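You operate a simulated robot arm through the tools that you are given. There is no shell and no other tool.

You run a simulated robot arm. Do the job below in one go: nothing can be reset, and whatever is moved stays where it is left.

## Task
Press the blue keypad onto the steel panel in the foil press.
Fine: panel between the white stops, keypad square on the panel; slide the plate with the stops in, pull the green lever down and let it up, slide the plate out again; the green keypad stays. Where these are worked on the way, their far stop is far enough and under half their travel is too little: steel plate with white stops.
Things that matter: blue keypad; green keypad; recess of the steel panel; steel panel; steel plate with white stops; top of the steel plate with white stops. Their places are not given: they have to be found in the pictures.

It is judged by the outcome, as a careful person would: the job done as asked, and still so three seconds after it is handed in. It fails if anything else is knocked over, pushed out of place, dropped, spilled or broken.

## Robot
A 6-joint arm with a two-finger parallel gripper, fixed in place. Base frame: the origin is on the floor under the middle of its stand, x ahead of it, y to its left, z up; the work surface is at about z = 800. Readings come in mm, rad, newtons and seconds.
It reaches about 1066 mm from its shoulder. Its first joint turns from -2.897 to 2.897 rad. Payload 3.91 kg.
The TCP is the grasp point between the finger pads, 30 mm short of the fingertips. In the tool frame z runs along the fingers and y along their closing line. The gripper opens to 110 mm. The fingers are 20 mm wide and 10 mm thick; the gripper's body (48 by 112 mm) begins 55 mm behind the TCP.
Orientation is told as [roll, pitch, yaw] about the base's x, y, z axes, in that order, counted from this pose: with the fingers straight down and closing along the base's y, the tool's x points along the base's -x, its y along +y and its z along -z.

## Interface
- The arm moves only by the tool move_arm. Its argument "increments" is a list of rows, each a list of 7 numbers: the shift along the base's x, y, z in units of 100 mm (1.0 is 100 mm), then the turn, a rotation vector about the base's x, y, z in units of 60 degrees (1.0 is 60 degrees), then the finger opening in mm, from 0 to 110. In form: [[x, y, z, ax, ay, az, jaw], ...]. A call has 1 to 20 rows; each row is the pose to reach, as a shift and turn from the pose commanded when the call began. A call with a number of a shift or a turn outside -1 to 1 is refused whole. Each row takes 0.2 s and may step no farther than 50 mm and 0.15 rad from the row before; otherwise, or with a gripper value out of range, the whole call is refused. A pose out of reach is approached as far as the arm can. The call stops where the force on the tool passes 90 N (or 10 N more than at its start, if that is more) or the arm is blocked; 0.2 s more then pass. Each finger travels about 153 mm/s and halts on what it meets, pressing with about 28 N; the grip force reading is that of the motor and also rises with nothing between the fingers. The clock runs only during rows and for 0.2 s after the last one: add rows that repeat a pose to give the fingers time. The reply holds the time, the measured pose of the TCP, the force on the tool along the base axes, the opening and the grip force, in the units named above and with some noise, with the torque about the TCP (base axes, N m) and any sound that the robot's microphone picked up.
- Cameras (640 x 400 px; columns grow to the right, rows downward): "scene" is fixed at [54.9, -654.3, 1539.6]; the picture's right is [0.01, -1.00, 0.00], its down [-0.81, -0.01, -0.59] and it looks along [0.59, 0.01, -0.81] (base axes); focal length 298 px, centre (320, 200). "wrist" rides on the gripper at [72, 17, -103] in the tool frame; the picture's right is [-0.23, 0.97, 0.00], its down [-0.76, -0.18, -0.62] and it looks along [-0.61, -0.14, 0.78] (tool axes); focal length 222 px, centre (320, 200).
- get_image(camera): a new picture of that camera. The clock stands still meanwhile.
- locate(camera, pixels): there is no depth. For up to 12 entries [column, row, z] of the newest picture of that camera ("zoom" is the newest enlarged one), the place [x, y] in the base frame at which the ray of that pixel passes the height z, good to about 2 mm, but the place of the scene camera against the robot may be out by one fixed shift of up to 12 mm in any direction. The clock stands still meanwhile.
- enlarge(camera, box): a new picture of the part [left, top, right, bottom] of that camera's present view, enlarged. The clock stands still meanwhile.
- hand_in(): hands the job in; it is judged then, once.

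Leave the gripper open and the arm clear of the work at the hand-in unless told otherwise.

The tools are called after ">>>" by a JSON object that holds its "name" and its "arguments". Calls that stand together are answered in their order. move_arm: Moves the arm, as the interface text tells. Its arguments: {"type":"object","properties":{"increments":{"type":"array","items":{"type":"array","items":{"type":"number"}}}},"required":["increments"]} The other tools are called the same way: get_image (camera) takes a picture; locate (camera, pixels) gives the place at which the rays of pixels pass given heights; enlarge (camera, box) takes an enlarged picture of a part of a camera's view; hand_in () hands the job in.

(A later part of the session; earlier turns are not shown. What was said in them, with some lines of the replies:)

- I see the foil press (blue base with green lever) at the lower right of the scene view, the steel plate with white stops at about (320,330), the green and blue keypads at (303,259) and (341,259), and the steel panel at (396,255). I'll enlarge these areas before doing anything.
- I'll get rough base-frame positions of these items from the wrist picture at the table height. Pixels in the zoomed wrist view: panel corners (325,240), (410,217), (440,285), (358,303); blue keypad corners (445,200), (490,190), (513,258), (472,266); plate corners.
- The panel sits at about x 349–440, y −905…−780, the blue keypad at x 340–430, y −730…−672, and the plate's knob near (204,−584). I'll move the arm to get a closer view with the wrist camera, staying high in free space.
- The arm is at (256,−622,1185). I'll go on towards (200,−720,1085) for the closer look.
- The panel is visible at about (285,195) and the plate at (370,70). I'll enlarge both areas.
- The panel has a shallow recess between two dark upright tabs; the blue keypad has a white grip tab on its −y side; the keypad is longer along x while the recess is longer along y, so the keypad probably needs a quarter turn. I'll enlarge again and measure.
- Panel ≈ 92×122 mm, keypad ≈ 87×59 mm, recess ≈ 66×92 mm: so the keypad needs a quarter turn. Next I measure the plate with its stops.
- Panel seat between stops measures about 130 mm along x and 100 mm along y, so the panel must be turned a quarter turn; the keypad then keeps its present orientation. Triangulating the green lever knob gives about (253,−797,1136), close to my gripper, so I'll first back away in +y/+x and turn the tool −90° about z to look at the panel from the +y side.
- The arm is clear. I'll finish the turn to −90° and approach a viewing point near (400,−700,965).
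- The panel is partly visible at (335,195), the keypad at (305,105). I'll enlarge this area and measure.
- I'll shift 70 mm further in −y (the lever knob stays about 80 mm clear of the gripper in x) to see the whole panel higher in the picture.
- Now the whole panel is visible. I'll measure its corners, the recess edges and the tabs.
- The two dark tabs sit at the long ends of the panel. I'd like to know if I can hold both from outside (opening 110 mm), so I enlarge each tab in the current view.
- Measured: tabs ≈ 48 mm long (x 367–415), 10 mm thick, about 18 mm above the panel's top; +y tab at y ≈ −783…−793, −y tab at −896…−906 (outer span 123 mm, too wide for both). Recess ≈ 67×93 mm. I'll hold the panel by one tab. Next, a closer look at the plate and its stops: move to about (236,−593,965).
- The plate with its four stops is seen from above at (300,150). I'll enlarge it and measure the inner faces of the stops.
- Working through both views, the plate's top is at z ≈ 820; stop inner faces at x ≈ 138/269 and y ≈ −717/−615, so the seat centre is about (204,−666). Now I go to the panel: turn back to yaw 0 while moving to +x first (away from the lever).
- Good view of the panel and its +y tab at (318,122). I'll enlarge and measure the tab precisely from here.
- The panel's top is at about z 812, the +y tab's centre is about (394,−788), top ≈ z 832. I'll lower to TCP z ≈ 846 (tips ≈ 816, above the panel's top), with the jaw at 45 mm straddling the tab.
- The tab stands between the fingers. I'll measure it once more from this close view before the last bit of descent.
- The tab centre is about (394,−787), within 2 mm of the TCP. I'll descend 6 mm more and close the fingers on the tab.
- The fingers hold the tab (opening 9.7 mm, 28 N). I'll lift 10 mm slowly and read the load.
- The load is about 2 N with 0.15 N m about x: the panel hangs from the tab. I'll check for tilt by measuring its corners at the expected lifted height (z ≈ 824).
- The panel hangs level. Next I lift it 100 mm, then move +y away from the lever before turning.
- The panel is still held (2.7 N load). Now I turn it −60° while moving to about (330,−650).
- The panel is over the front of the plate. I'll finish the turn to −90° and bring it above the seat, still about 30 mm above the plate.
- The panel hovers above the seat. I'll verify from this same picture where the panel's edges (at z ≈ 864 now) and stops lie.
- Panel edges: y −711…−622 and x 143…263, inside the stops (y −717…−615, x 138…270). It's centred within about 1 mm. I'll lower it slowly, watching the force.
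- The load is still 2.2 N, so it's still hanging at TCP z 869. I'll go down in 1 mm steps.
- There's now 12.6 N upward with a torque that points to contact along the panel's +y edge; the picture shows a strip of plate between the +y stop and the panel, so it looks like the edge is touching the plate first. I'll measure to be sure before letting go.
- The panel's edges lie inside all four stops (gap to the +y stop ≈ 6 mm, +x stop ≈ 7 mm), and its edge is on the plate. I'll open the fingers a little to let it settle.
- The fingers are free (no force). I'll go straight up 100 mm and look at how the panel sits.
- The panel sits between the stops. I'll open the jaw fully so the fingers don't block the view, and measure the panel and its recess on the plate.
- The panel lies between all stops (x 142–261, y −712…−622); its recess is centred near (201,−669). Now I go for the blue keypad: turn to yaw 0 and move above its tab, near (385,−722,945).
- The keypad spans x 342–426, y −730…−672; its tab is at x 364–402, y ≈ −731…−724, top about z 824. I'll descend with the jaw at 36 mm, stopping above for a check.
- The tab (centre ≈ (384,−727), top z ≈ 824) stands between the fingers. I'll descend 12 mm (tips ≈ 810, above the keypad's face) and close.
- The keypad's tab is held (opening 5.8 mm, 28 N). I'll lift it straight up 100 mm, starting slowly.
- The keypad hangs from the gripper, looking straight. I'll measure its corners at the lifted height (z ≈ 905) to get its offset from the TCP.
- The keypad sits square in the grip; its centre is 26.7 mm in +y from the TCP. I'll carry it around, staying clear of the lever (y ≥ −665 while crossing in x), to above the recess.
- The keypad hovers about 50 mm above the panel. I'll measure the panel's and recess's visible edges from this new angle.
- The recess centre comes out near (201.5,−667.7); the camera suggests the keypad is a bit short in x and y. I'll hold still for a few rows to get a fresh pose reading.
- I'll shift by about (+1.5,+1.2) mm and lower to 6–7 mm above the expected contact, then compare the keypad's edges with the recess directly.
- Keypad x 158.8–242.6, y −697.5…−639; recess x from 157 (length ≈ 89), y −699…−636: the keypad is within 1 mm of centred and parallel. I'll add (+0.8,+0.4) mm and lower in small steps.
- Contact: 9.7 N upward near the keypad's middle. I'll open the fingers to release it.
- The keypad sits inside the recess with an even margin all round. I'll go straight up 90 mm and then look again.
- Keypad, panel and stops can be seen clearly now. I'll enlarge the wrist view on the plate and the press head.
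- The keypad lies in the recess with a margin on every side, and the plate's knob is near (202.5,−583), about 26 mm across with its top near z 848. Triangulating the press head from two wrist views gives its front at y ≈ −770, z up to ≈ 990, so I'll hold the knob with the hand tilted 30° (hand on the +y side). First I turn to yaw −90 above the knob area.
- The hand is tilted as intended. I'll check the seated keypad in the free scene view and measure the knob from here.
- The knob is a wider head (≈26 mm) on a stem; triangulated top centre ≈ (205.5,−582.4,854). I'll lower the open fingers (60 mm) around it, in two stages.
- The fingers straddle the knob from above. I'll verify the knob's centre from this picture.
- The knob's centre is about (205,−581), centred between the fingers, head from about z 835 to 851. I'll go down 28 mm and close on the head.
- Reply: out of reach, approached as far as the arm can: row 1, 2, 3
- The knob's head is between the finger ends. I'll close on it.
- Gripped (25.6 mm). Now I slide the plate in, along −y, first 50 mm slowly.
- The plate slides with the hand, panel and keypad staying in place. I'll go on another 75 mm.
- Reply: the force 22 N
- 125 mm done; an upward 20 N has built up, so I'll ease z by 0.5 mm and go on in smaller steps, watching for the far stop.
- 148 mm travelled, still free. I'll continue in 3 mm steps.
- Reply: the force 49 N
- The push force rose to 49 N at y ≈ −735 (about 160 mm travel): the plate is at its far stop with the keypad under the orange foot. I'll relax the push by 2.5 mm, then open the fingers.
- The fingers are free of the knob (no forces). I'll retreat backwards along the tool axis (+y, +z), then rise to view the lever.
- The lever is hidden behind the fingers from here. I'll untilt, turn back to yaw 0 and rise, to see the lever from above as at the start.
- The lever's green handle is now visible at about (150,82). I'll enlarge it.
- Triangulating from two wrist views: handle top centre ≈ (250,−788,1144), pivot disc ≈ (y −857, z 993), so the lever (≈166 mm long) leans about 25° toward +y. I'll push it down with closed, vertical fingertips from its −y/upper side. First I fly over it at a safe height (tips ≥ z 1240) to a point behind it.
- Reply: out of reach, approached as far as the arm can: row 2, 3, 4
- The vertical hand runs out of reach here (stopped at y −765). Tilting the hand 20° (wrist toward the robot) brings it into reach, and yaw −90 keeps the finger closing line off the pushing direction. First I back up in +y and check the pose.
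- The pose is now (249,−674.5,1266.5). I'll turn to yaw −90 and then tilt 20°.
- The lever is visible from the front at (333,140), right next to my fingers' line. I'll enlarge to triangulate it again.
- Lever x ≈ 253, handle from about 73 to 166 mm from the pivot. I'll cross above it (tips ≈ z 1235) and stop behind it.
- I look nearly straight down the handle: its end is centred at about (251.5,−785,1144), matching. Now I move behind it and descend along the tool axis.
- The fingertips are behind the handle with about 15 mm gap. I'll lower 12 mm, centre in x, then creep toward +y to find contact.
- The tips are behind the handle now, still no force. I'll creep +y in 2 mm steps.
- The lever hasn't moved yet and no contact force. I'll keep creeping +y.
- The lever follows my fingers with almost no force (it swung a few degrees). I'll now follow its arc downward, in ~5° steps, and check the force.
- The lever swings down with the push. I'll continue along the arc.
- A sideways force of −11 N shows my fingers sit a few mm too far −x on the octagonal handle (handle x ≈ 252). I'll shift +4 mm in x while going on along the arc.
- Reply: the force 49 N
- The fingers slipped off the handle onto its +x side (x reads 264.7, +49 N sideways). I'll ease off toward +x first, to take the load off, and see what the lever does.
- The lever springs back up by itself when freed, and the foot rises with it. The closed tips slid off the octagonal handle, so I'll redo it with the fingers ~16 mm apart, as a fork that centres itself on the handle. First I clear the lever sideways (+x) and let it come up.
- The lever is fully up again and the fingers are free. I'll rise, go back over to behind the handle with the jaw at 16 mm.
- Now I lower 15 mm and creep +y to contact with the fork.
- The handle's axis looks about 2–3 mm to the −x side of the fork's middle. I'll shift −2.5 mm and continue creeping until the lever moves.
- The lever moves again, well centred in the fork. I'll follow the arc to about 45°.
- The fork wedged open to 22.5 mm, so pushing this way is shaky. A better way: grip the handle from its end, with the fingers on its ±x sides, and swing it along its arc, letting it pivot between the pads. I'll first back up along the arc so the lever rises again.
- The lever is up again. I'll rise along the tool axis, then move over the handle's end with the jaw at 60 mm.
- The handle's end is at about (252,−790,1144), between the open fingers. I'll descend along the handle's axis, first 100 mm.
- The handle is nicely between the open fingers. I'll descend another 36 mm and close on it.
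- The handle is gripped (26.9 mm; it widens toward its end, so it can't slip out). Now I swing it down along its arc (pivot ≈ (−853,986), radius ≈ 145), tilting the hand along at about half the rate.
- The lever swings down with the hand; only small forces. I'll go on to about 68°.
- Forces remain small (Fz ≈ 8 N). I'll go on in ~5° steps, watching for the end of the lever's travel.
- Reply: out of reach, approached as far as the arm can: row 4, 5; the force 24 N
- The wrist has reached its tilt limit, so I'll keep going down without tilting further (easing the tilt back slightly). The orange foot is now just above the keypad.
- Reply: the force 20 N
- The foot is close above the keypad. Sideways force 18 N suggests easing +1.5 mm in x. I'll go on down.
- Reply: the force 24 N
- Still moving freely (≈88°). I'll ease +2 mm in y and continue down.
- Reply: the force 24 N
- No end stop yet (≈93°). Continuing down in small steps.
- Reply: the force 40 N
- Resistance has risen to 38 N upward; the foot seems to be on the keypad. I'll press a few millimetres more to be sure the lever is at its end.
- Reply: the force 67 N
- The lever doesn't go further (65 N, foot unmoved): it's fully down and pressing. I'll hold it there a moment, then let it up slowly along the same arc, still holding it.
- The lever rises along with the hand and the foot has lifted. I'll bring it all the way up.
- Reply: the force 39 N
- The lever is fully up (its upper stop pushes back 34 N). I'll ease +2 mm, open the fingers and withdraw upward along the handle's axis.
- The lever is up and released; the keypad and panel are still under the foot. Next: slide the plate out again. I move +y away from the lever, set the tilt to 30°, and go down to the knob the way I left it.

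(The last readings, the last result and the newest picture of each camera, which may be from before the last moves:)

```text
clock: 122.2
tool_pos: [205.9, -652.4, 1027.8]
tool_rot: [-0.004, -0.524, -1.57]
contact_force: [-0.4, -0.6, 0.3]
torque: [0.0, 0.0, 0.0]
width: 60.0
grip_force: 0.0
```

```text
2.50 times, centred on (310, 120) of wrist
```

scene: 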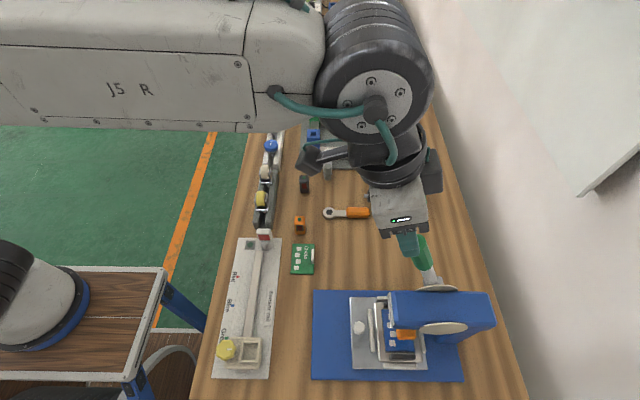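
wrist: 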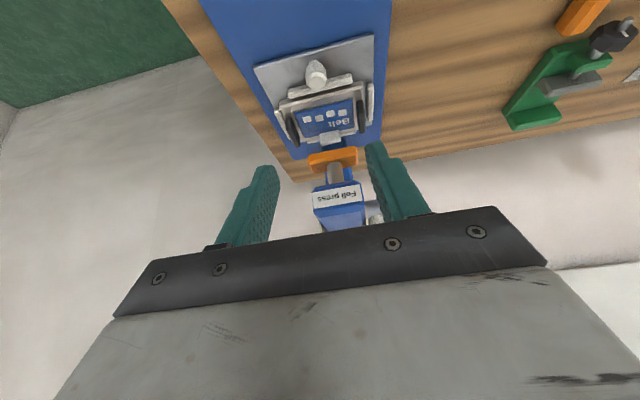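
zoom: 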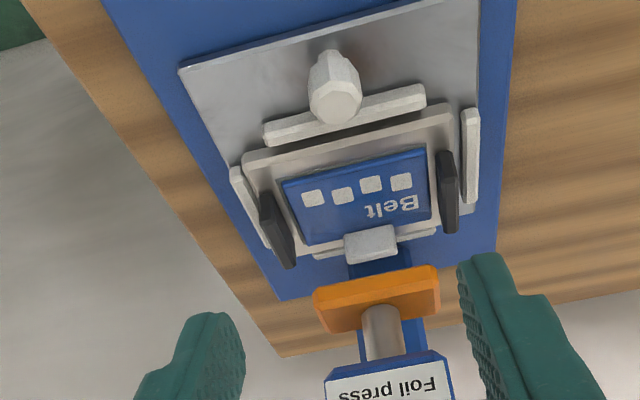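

The plate is still in. I'll measure the knob from here before going down.

>>> {"name": "locate", "arguments": {"camera": "zoom", "pixels": [[333, 104, 851], [333, 104, 853], [333, 104, 848]]}}

```text
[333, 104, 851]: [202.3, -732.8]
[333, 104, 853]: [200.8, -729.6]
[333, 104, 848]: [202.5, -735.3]
```

>>> {"name": "locate", "arguments": {"camera": "wrist", "pixels": [[253, 67, 820], [374, 35, 820], [300, 54, 820]]}}

>>> {"name": "enlarge", "arguments": {"camera": "scene", "box": [330, 270, 450, 390]}}

```text
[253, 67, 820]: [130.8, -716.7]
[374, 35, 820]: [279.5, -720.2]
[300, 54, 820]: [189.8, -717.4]
```

```text
3.33 times, centred on (390, 330) of scene
```

zoom: 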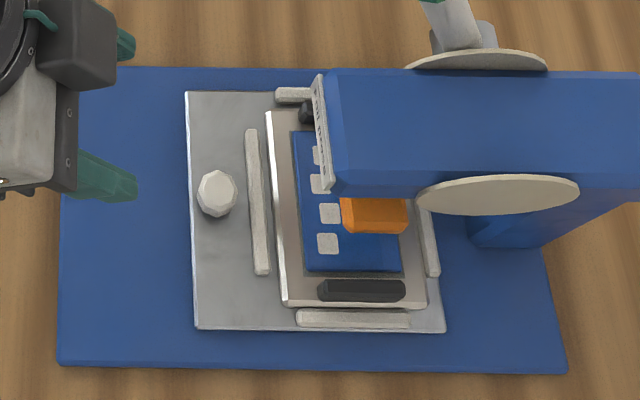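

The plate's edge now lies at y ≈ −718, i.e. 150 mm in, unchanged in the scene view since I let go, and the foot is centred over the keypad; so the knob is at about (203,−732). I'll approach it along the tilted tool axis with open fingers.

>>> {"name": "move_arm", "arguments": {"increments": [[0.0, -0.07, -0.25, 0, 0, 0, 60], [0.0, -0.14, -0.5, 0, 0, 0, 60], [0.0, -0.21, -0.75, 0, 0, 0, 60], [0.0, -0.289, -1.0, 0, 0, 0, 60], [0.0, -0.289, -1.0, 0, 0, 0, 60]]}}

>>> {"name": "get_image", "arguments": {"camera": "wrist"}}

>>> {"name": "enlarge", "arguments": {"camera": "wrist", "box": [210, 60, 410, 220]}}

>>> {"name": "locate", "arguments": {"camera": "wrist", "pixels": [[320, 110, 851], [320, 110, 848]]}}

```text
clock: 123.4
tool_pos: [205.0, -682.1, 928.1]
tool_rot: [-0.001, -0.525, -1.57]
contact_force: [-0.2, 0.2, 0.8]
torque: [-0.01, 0.05, 0.03]
width: 59.9
grip_force: 0.1
```

```text
taken
```

wrist: 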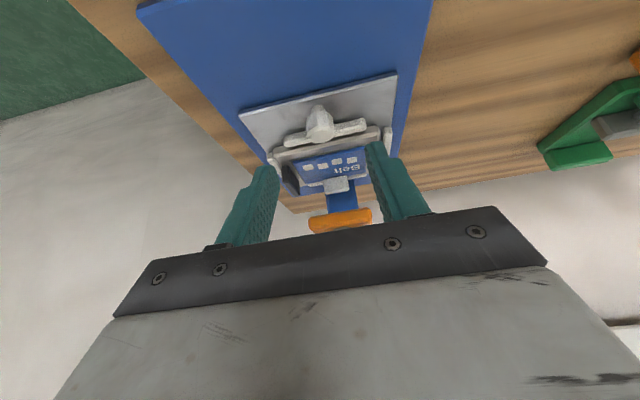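

```text
2.50 times, centred on (310, 140) of wrist
```

zoom: 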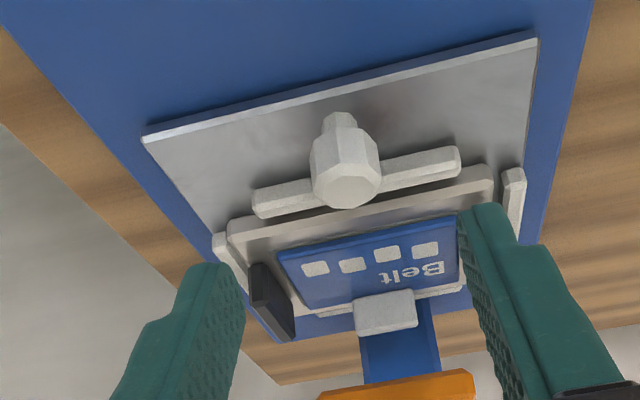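

```text
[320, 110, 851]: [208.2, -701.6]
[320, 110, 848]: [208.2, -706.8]
```

>>> {"name": "locate", "arguments": {"camera": "wrist", "pixels": [[321, 134, 851], [321, 134, 848], [321, 134, 845]]}}

```text
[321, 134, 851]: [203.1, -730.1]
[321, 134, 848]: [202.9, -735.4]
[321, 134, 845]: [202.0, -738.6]
```

The knob's at about (203,−731), 151 mm further in than at first, so the grip pose is TCP ≈ (204,−726,857). I'll go in along the axis.

>>> {"name": "move_arm", "arguments": {"increments": [[-0.005, -0.14, -0.23, 0, 0, 0, 60], [-0.005, -0.27, -0.43, 0, 0, 0, 60], [-0.005, -0.38, -0.59, 0, 0, 0, 60], [-0.005, -0.46, -0.712, 0, 0, 0, 60], [-0.005, -0.46, -0.712, 0, 0, 0, 60]]}}

>>> {"name": "get_image", "arguments": {"camera": "wrist"}}

>>> {"name": "enlarge", "arguments": {"camera": "wrist", "box": [240, 80, 420, 220]}}

```text
clock: 124.6
tool_pos: [203.3, -728.2, 857.9]
tool_rot: [-0.001, -0.526, -1.569]
contact_force: [0.2, -1.2, -0.7]
torque: [-0.02, 0.0, -0.03]
width: 60.0
grip_force: 0.1
```

```text
taken
```

wrist: 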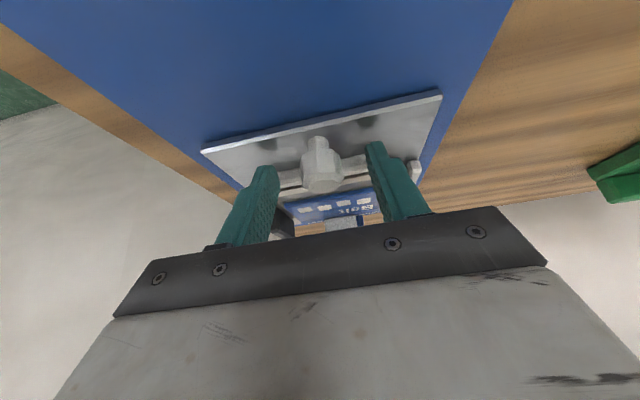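

```text
2.86 times, centred on (330, 150) of wrist
```

zoom: 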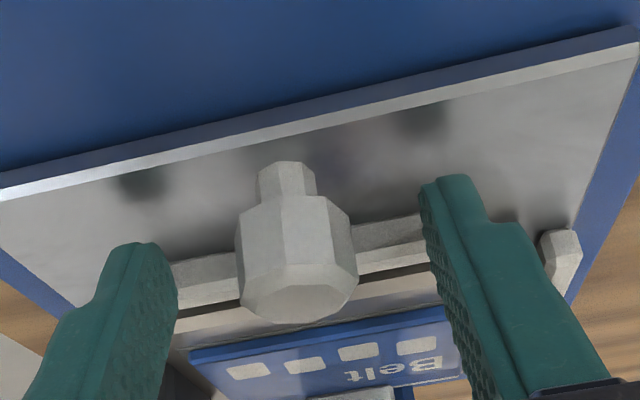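

This looks just like the first grip. I'll close on the knob.

>>> {"name": "move_arm", "arguments": {"increments": [[0.0, 0.0, 0.0, 0, 0, 0, 40], [0.0, 0.0, 0.0, 0, 0, 0, 20], [0.0, 0.0, 0.0, 0, 0, 0, 15], [0.0, 0.0, 0.0, 0, 0, 0, 15]]}}

```text
clock: 125.6
tool_pos: [204.4, -727.5, 856.8]
tool_rot: [-0.002, -0.523, -1.569]
contact_force: [20.1, 0.0, 0.7]
torque: [-0.14, -1.25, 0.07]
width: 25.6
grip_force: 45.0
```

Gripped (25.6 mm). I shift x by +2 mm to relieve the 20 N sideways force and pull the plate out, first 60 mm.

>>> {"name": "move_arm", "arguments": {"increments": [[0.01, 0.0, 0.0, 0, 0, 0, 15], [0.018, 0.03, 0.0, 0, 0, 0, 15], [0.018, 0.08, 0.0, 0, 0, 0, 15], [0.018, 0.15, 0.0, 0, 0, 0, 15], [0.018, 0.23, 0.0, 0, 0, 0, 15], [0.018, 0.31, 0.0, 0, 0, 0, 15], [0.018, 0.39, 0.0, 0, 0, 0, 15], [0.018, 0.47, 0.0, 0, 0, 0, 15], [0.018, 0.54, 0.0, 0, 0, 0, 15], [0.018, 0.6, 0.0, 0, 0, 0, 15], [0.018, 0.6, 0.0, 0, 0, 0, 15]]}}

>>> {"name": "enlarge", "arguments": {"camera": "scene", "box": [290, 240, 470, 390]}}

```text
clock: 128.0
tool_pos: [205.2, -666.4, 856.2]
tool_rot: [-0.001, -0.521, -1.571]
contact_force: [-15.3, 1.1, -23.4]
torque: [-0.11, -0.28, -0.04]
width: 25.4
grip_force: 45.0
```

```text
2.67 times, centred on (380, 315) of scene
```

zoom: 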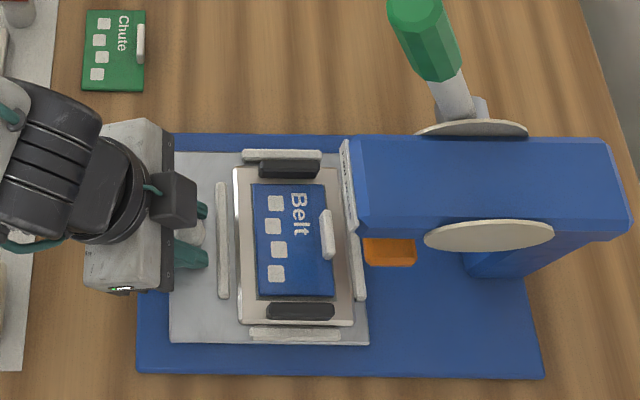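

The plate comes out with panel and keypad in place. I'll relieve the side forces slightly and pull another 75 mm.

>>> {"name": "move_arm", "arguments": {"increments": [[-0.01, 0.03, -0.004, 0, 0, 0, 15], [-0.01, 0.09, -0.004, 0, 0, 0, 15], [-0.01, 0.17, -0.004, 0, 0, 0, 15], [-0.01, 0.25, -0.004, 0, 0, 0, 15], [-0.01, 0.33, -0.004, 0, 0, 0, 15], [-0.01, 0.41, -0.004, 0, 0, 0, 15], [-0.01, 0.49, -0.004, 0, 0, 0, 15], [-0.01, 0.57, -0.004, 0, 0, 0, 15], [-0.01, 0.65, -0.004, 0, 0, 0, 15], [-0.01, 0.72, -0.004, 0, 0, 0, 15], [-0.01, 0.75, -0.004, 0, 0, 0, 15], [-0.01, 0.75, -0.004, 0, 0, 0, 15]]}}

>>> {"name": "enlarge", "arguments": {"camera": "scene", "box": [270, 240, 450, 390]}}

```text
clock: 130.6
tool_pos: [205.0, -592.2, 856.1]
tool_rot: [-0.002, -0.526, -1.57]
contact_force: [4.5, -0.4, 0.1]
torque: [0.16, -0.74, 0.09]
width: 25.7
grip_force: 45.0
```

```text
2.67 times, centred on (360, 315) of scene
```

zoom: 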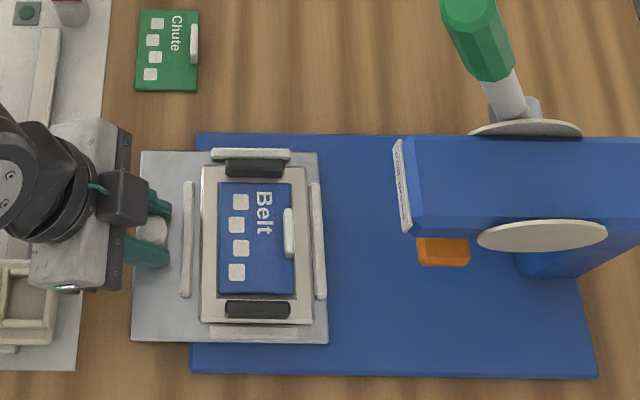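

135 mm out; I'll pull the rest in small steps until its outer stop.

>>> {"name": "move_arm", "arguments": {"increments": [[0.0, 0.03, 0.0, 0, 0, 0, 15], [0.0, 0.06, 0.0, 0, 0, 0, 15], [0.0, 0.09, 0.0, 0, 0, 0, 15], [0.0, 0.12, 0.0, 0, 0, 0, 15], [0.0, 0.12, 0.0, 0, 0, 0, 15]]}}

```text
clock: 131.8
tool_pos: [204.2, -580.0, 856.8]
tool_rot: [-0.002, -0.525, -1.57]
contact_force: [17.6, -0.4, 5.7]
torque: [0.71, -0.97, 0.3]
width: 25.7
grip_force: 45.1
```

>>> {"name": "move_arm", "arguments": {"increments": [[0.01, 0.015, 0.0, 0, 0, 0, 15], [0.012, 0.03, 0.0, 0, 0, 0, 15], [0.012, 0.045, 0.0, 0, 0, 0, 15], [0.012, 0.06, 0.0, 0, 0, 0, 15], [0.012, 0.06, 0.0, 0, 0, 0, 15]]}}

>>> {"name": "enlarge", "arguments": {"camera": "scene", "box": [260, 240, 440, 390]}}

```text
clock: 133.0
tool_pos: [205.9, -575.2, 857.2]
tool_rot: [-0.002, -0.527, -1.573]
contact_force: [-3.2, -34.0, -10.3]
torque: [-1.16, -0.58, -0.02]
width: 25.4
grip_force: 45.3
```

```text
2.67 times, centred on (350, 315) of scene
```

zoom: 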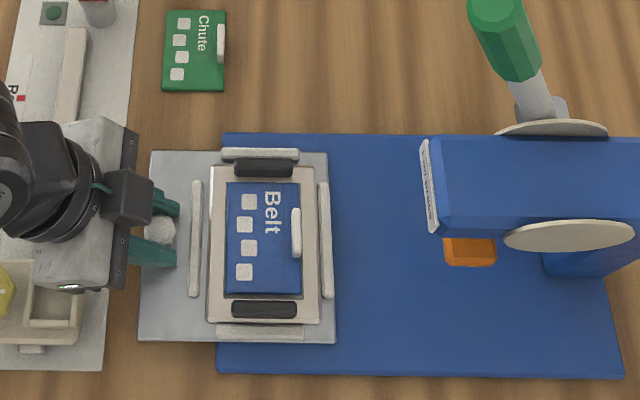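

The outer stop is reached (−34 N at y −575, the same place as at the start). I'll relax, open the fingers and back away along the tool axis.

>>> {"name": "move_arm", "arguments": {"increments": [[0.0, -0.012, 0.0, 0, 0, 0, 15], [0.0, -0.02, 0.0, 0, 0, 0, 15], [0.0, -0.02, 0.0, 0, 0, 0, 30], [0.0, -0.02, 0.0, 0, 0, 0, 45], [0.0, -0.02, 0.0, 0, 0, 0, 60], [0.0, -0.02, 0.0, 0, 0, 0, 60]]}}

>>> {"name": "move_arm", "arguments": {"increments": [[0.0, 0.02, 0.15, 0, 0, 0, 60], [0.0, 0.04, 0.35, 0, 0, 0, 60], [0.0, 0.06, 0.6, 0, 0, 0, 60], [0.0, 0.08, 0.8, 0, 0, 0, 60], [0.0, 0.1, 1.0, 0, 0, 0, 60], [0.0, 0.1, 1.0, 0, 0, 0, 60]]}}

>>> {"name": "get_image", "arguments": {"camera": "scene"}}

>>> {"name": "enlarge", "arguments": {"camera": "scene", "box": [270, 270, 390, 380]}}

>>> {"name": "get_image", "arguments": {"camera": "wrist"}}

```text
clock: 134.4
tool_pos: [205.9, -575.8, 856.0]
tool_rot: [-0.002, -0.523, -1.57]
contact_force: [0.4, -0.1, -0.7]
torque: [-0.03, -0.03, -0.02]
width: 60.3
grip_force: 0.1
```

```text
clock: 135.8
tool_pos: [206.5, -567.0, 955.7]
tool_rot: [-0.001, -0.526, -1.569]
contact_force: [-0.9, -0.6, -1.2]
torque: [-0.01, -0.02, 0.0]
width: 59.9
grip_force: 0.1
out of reach, approached as far as the arm can: row 2, 3
```

```text
taken
```

scene: 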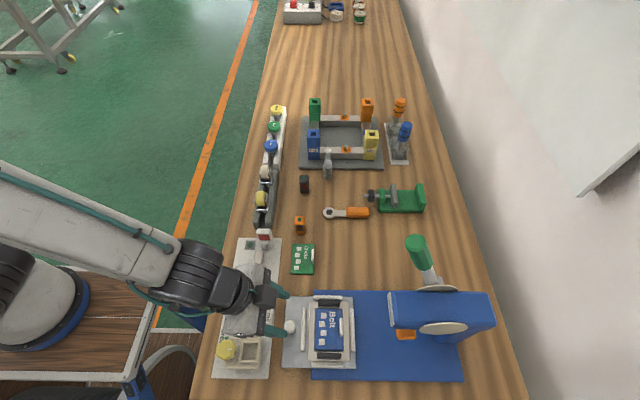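

```text
3.64 times, centred on (330, 325) of scene
```

zoom: 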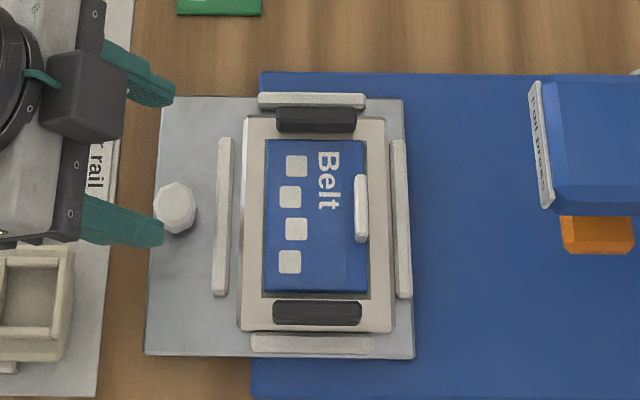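

```text
taken
```

wrist: 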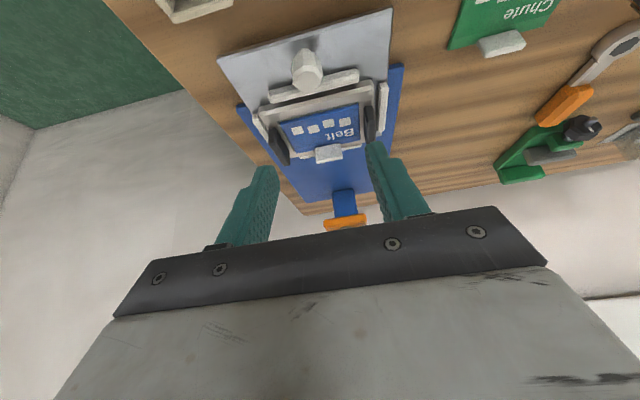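

The plate is out with panel and keypad on it, lever up, green keypad untouched. I'll untilt the hand and take a closer look from above to check the keypad is square.

>>> {"name": "move_arm", "arguments": {"increments": [[0.0, -0.02, 0.05, 0.125, 0, 0, 80], [0.1, -0.05, 0.1, 0.25, 0, 0, 110], [0.2, -0.1, 0.1, 0.375, 0, 0, 110], [0.3, -0.2, 0.1, 0.5, 0, 0, 110], [0.3, -0.2, 0.1, 0.5, 0, 0, 110]]}}

>>> {"name": "get_image", "arguments": {"camera": "wrist"}}

>>> {"name": "enlarge", "arguments": {"camera": "wrist", "box": [215, 70, 395, 220]}}

```text
clock: 137.0
tool_pos: [236.8, -585.7, 966.9]
tool_rot: [-0.002, -0.001, -1.571]
contact_force: [-0.1, 0.4, -0.2]
torque: [0.01, 0.02, 0.01]
width: 110.1
grip_force: 0.1
```

```text
taken
```

wrist: 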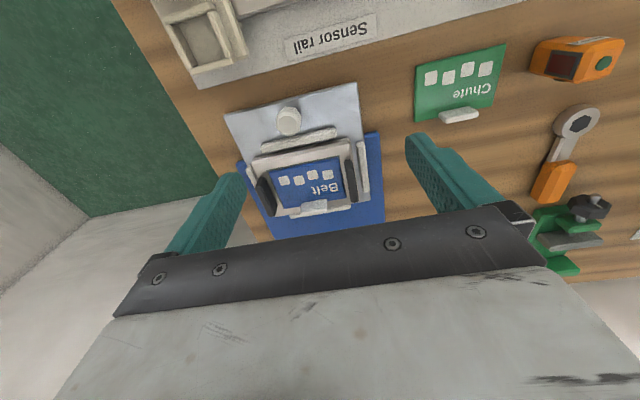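

```text
2.67 times, centred on (305, 145) of wrist
```

zoom: 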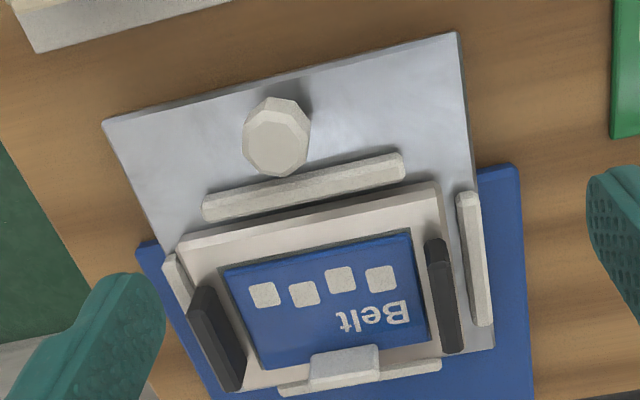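

>>> {"name": "locate", "arguments": {"camera": "zoom", "pixels": [[221, 268, 839], [410, 235, 839], [429, 340, 839], [263, 370, 839], [178, 244, 833], [438, 186, 833]]}}

>>> {"name": "enlarge", "arguments": {"camera": "wrist", "box": [245, 125, 365, 220]}}

```text
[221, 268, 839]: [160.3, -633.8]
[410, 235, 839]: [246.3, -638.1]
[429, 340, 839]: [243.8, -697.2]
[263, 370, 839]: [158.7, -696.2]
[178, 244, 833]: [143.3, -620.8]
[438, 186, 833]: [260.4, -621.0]
```

```text
4.21 times, centred on (305, 172) of wrist
```

zoom: 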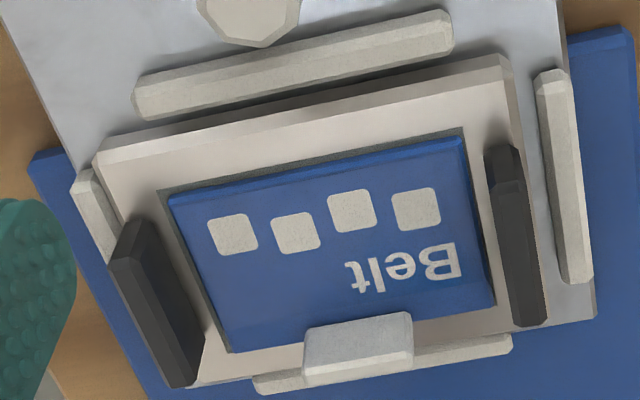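

The keypad is square in the recess (x 159–245, y −697…−636; panel centred around it). I'll raise the arm well clear with the gripper open.

>>> {"name": "move_arm", "arguments": {"increments": [[0.0, 0.0, 0.25, 0, 0, 0, 110], [0.0, 0.05, 0.5, 0, 0, 0, 110], [0.1, 0.1, 0.75, 0, 0, 0, 110], [0.2, 0.2, 1.0, 0, 0, 0, 110]]}}

>>> {"name": "move_arm", "arguments": {"increments": [[0.1, 0.1, 0.25, 0, 0, 0, 110], [0.2, 0.2, 0.5, 0, 0, 0, 110], [0.3, 0.3, 0.75, 0, 0, 0, 110], [0.4, 0.4, 1.0, 0, 0, 0, 110]]}}

>>> {"name": "move_arm", "arguments": {"increments": [[0.0, 0.0, 0.25, 0, 0, 0, 110], [0.0, 0.0, 0.5, 0, 0, 0, 110], [0.0, 0.0, 0.75, 0, 0, 0, 110], [0.0, 0.0, 0.75, 0, 0, 0, 110]]}}

>>> {"name": "get_image", "arguments": {"camera": "scene"}}

>>> {"name": "get_image", "arguments": {"camera": "wrist"}}

```text
clock: 138.0
tool_pos: [256.6, -566.3, 1065.8]
tool_rot: [-0.002, 0.0, -1.57]
contact_force: [-0.1, 0.3, -0.1]
torque: [-0.01, 0.03, -0.02]
width: 109.9
grip_force: 0.0
```

```text
clock: 139.0
tool_pos: [294.8, -526.1, 1167.2]
tool_rot: [-0.002, 0.001, -1.571]
contact_force: [0.4, 0.3, -0.2]
torque: [0.02, -0.01, 0.0]
width: 110.0
grip_force: 0.0
```

```text
clock: 140.0
tool_pos: [296.0, -526.9, 1243.2]
tool_rot: [-0.002, 0.0, -1.57]
contact_force: [1.2, 0.0, -0.2]
torque: [0.03, -0.01, 0.01]
width: 110.4
grip_force: 0.1
```

```text
taken
```

scene: 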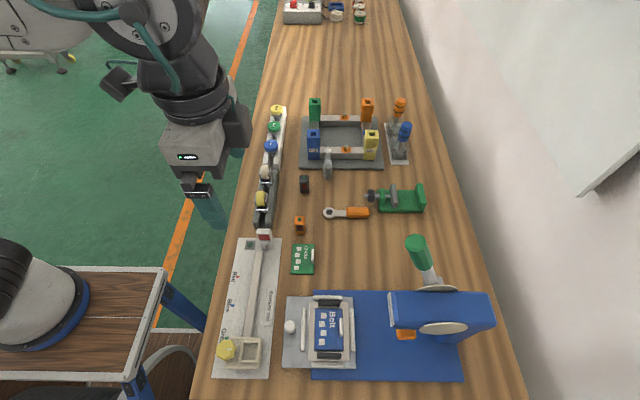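

```text
taken
```

wrist: 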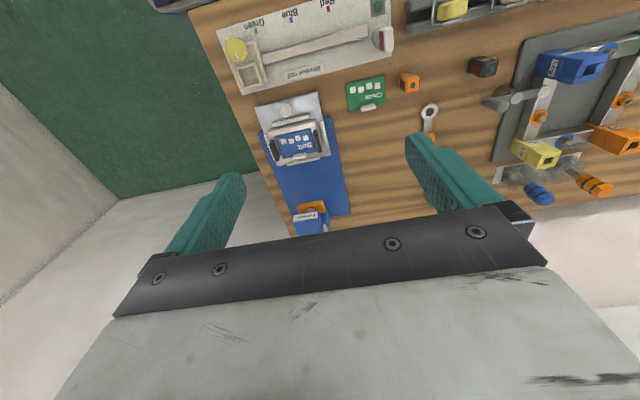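

In the scene view everything else sits where it was. The green keypad is at (303,259), the lever is up, and the plate is out with the panel between its stops and the blue keypad square in the recess. The arm is clear and the gripper is open, so I'm handing in.

>>> {"name": "hand_in", "arguments": {}}

```text
The job is handed in.
```

The blue keypad is pressed onto the steel panel, and I've handed the job in. I haven't seen a verdict yet.

- **Panel and keypad:** The panel lies between the white stops. The blue keypad sits square in its recess; I checked this from above after the press.
- **Plate in:** I slid the plate about 150 mm in until it hit its far stop. The foot was over the middle of the keypad.
- **Lever:** I pulled the lever down until it would go no further, with about 65 N on the hand and the foot on the keypad. I held it there for about a second, then guided it back up. It took three tries: on the first two my fingers lost their hold partway down and the lever went back up.
- **Plate out:** I slid the plate back to its outer stop, where it started.
- **Everything else:** The green keypad and the other items looked unmoved in the last picture. The arm is clear and the gripper is open.

No sound or other signal confirmed that the keypad bonded. I'm going by the lever reaching its end with the foot on the keypad.
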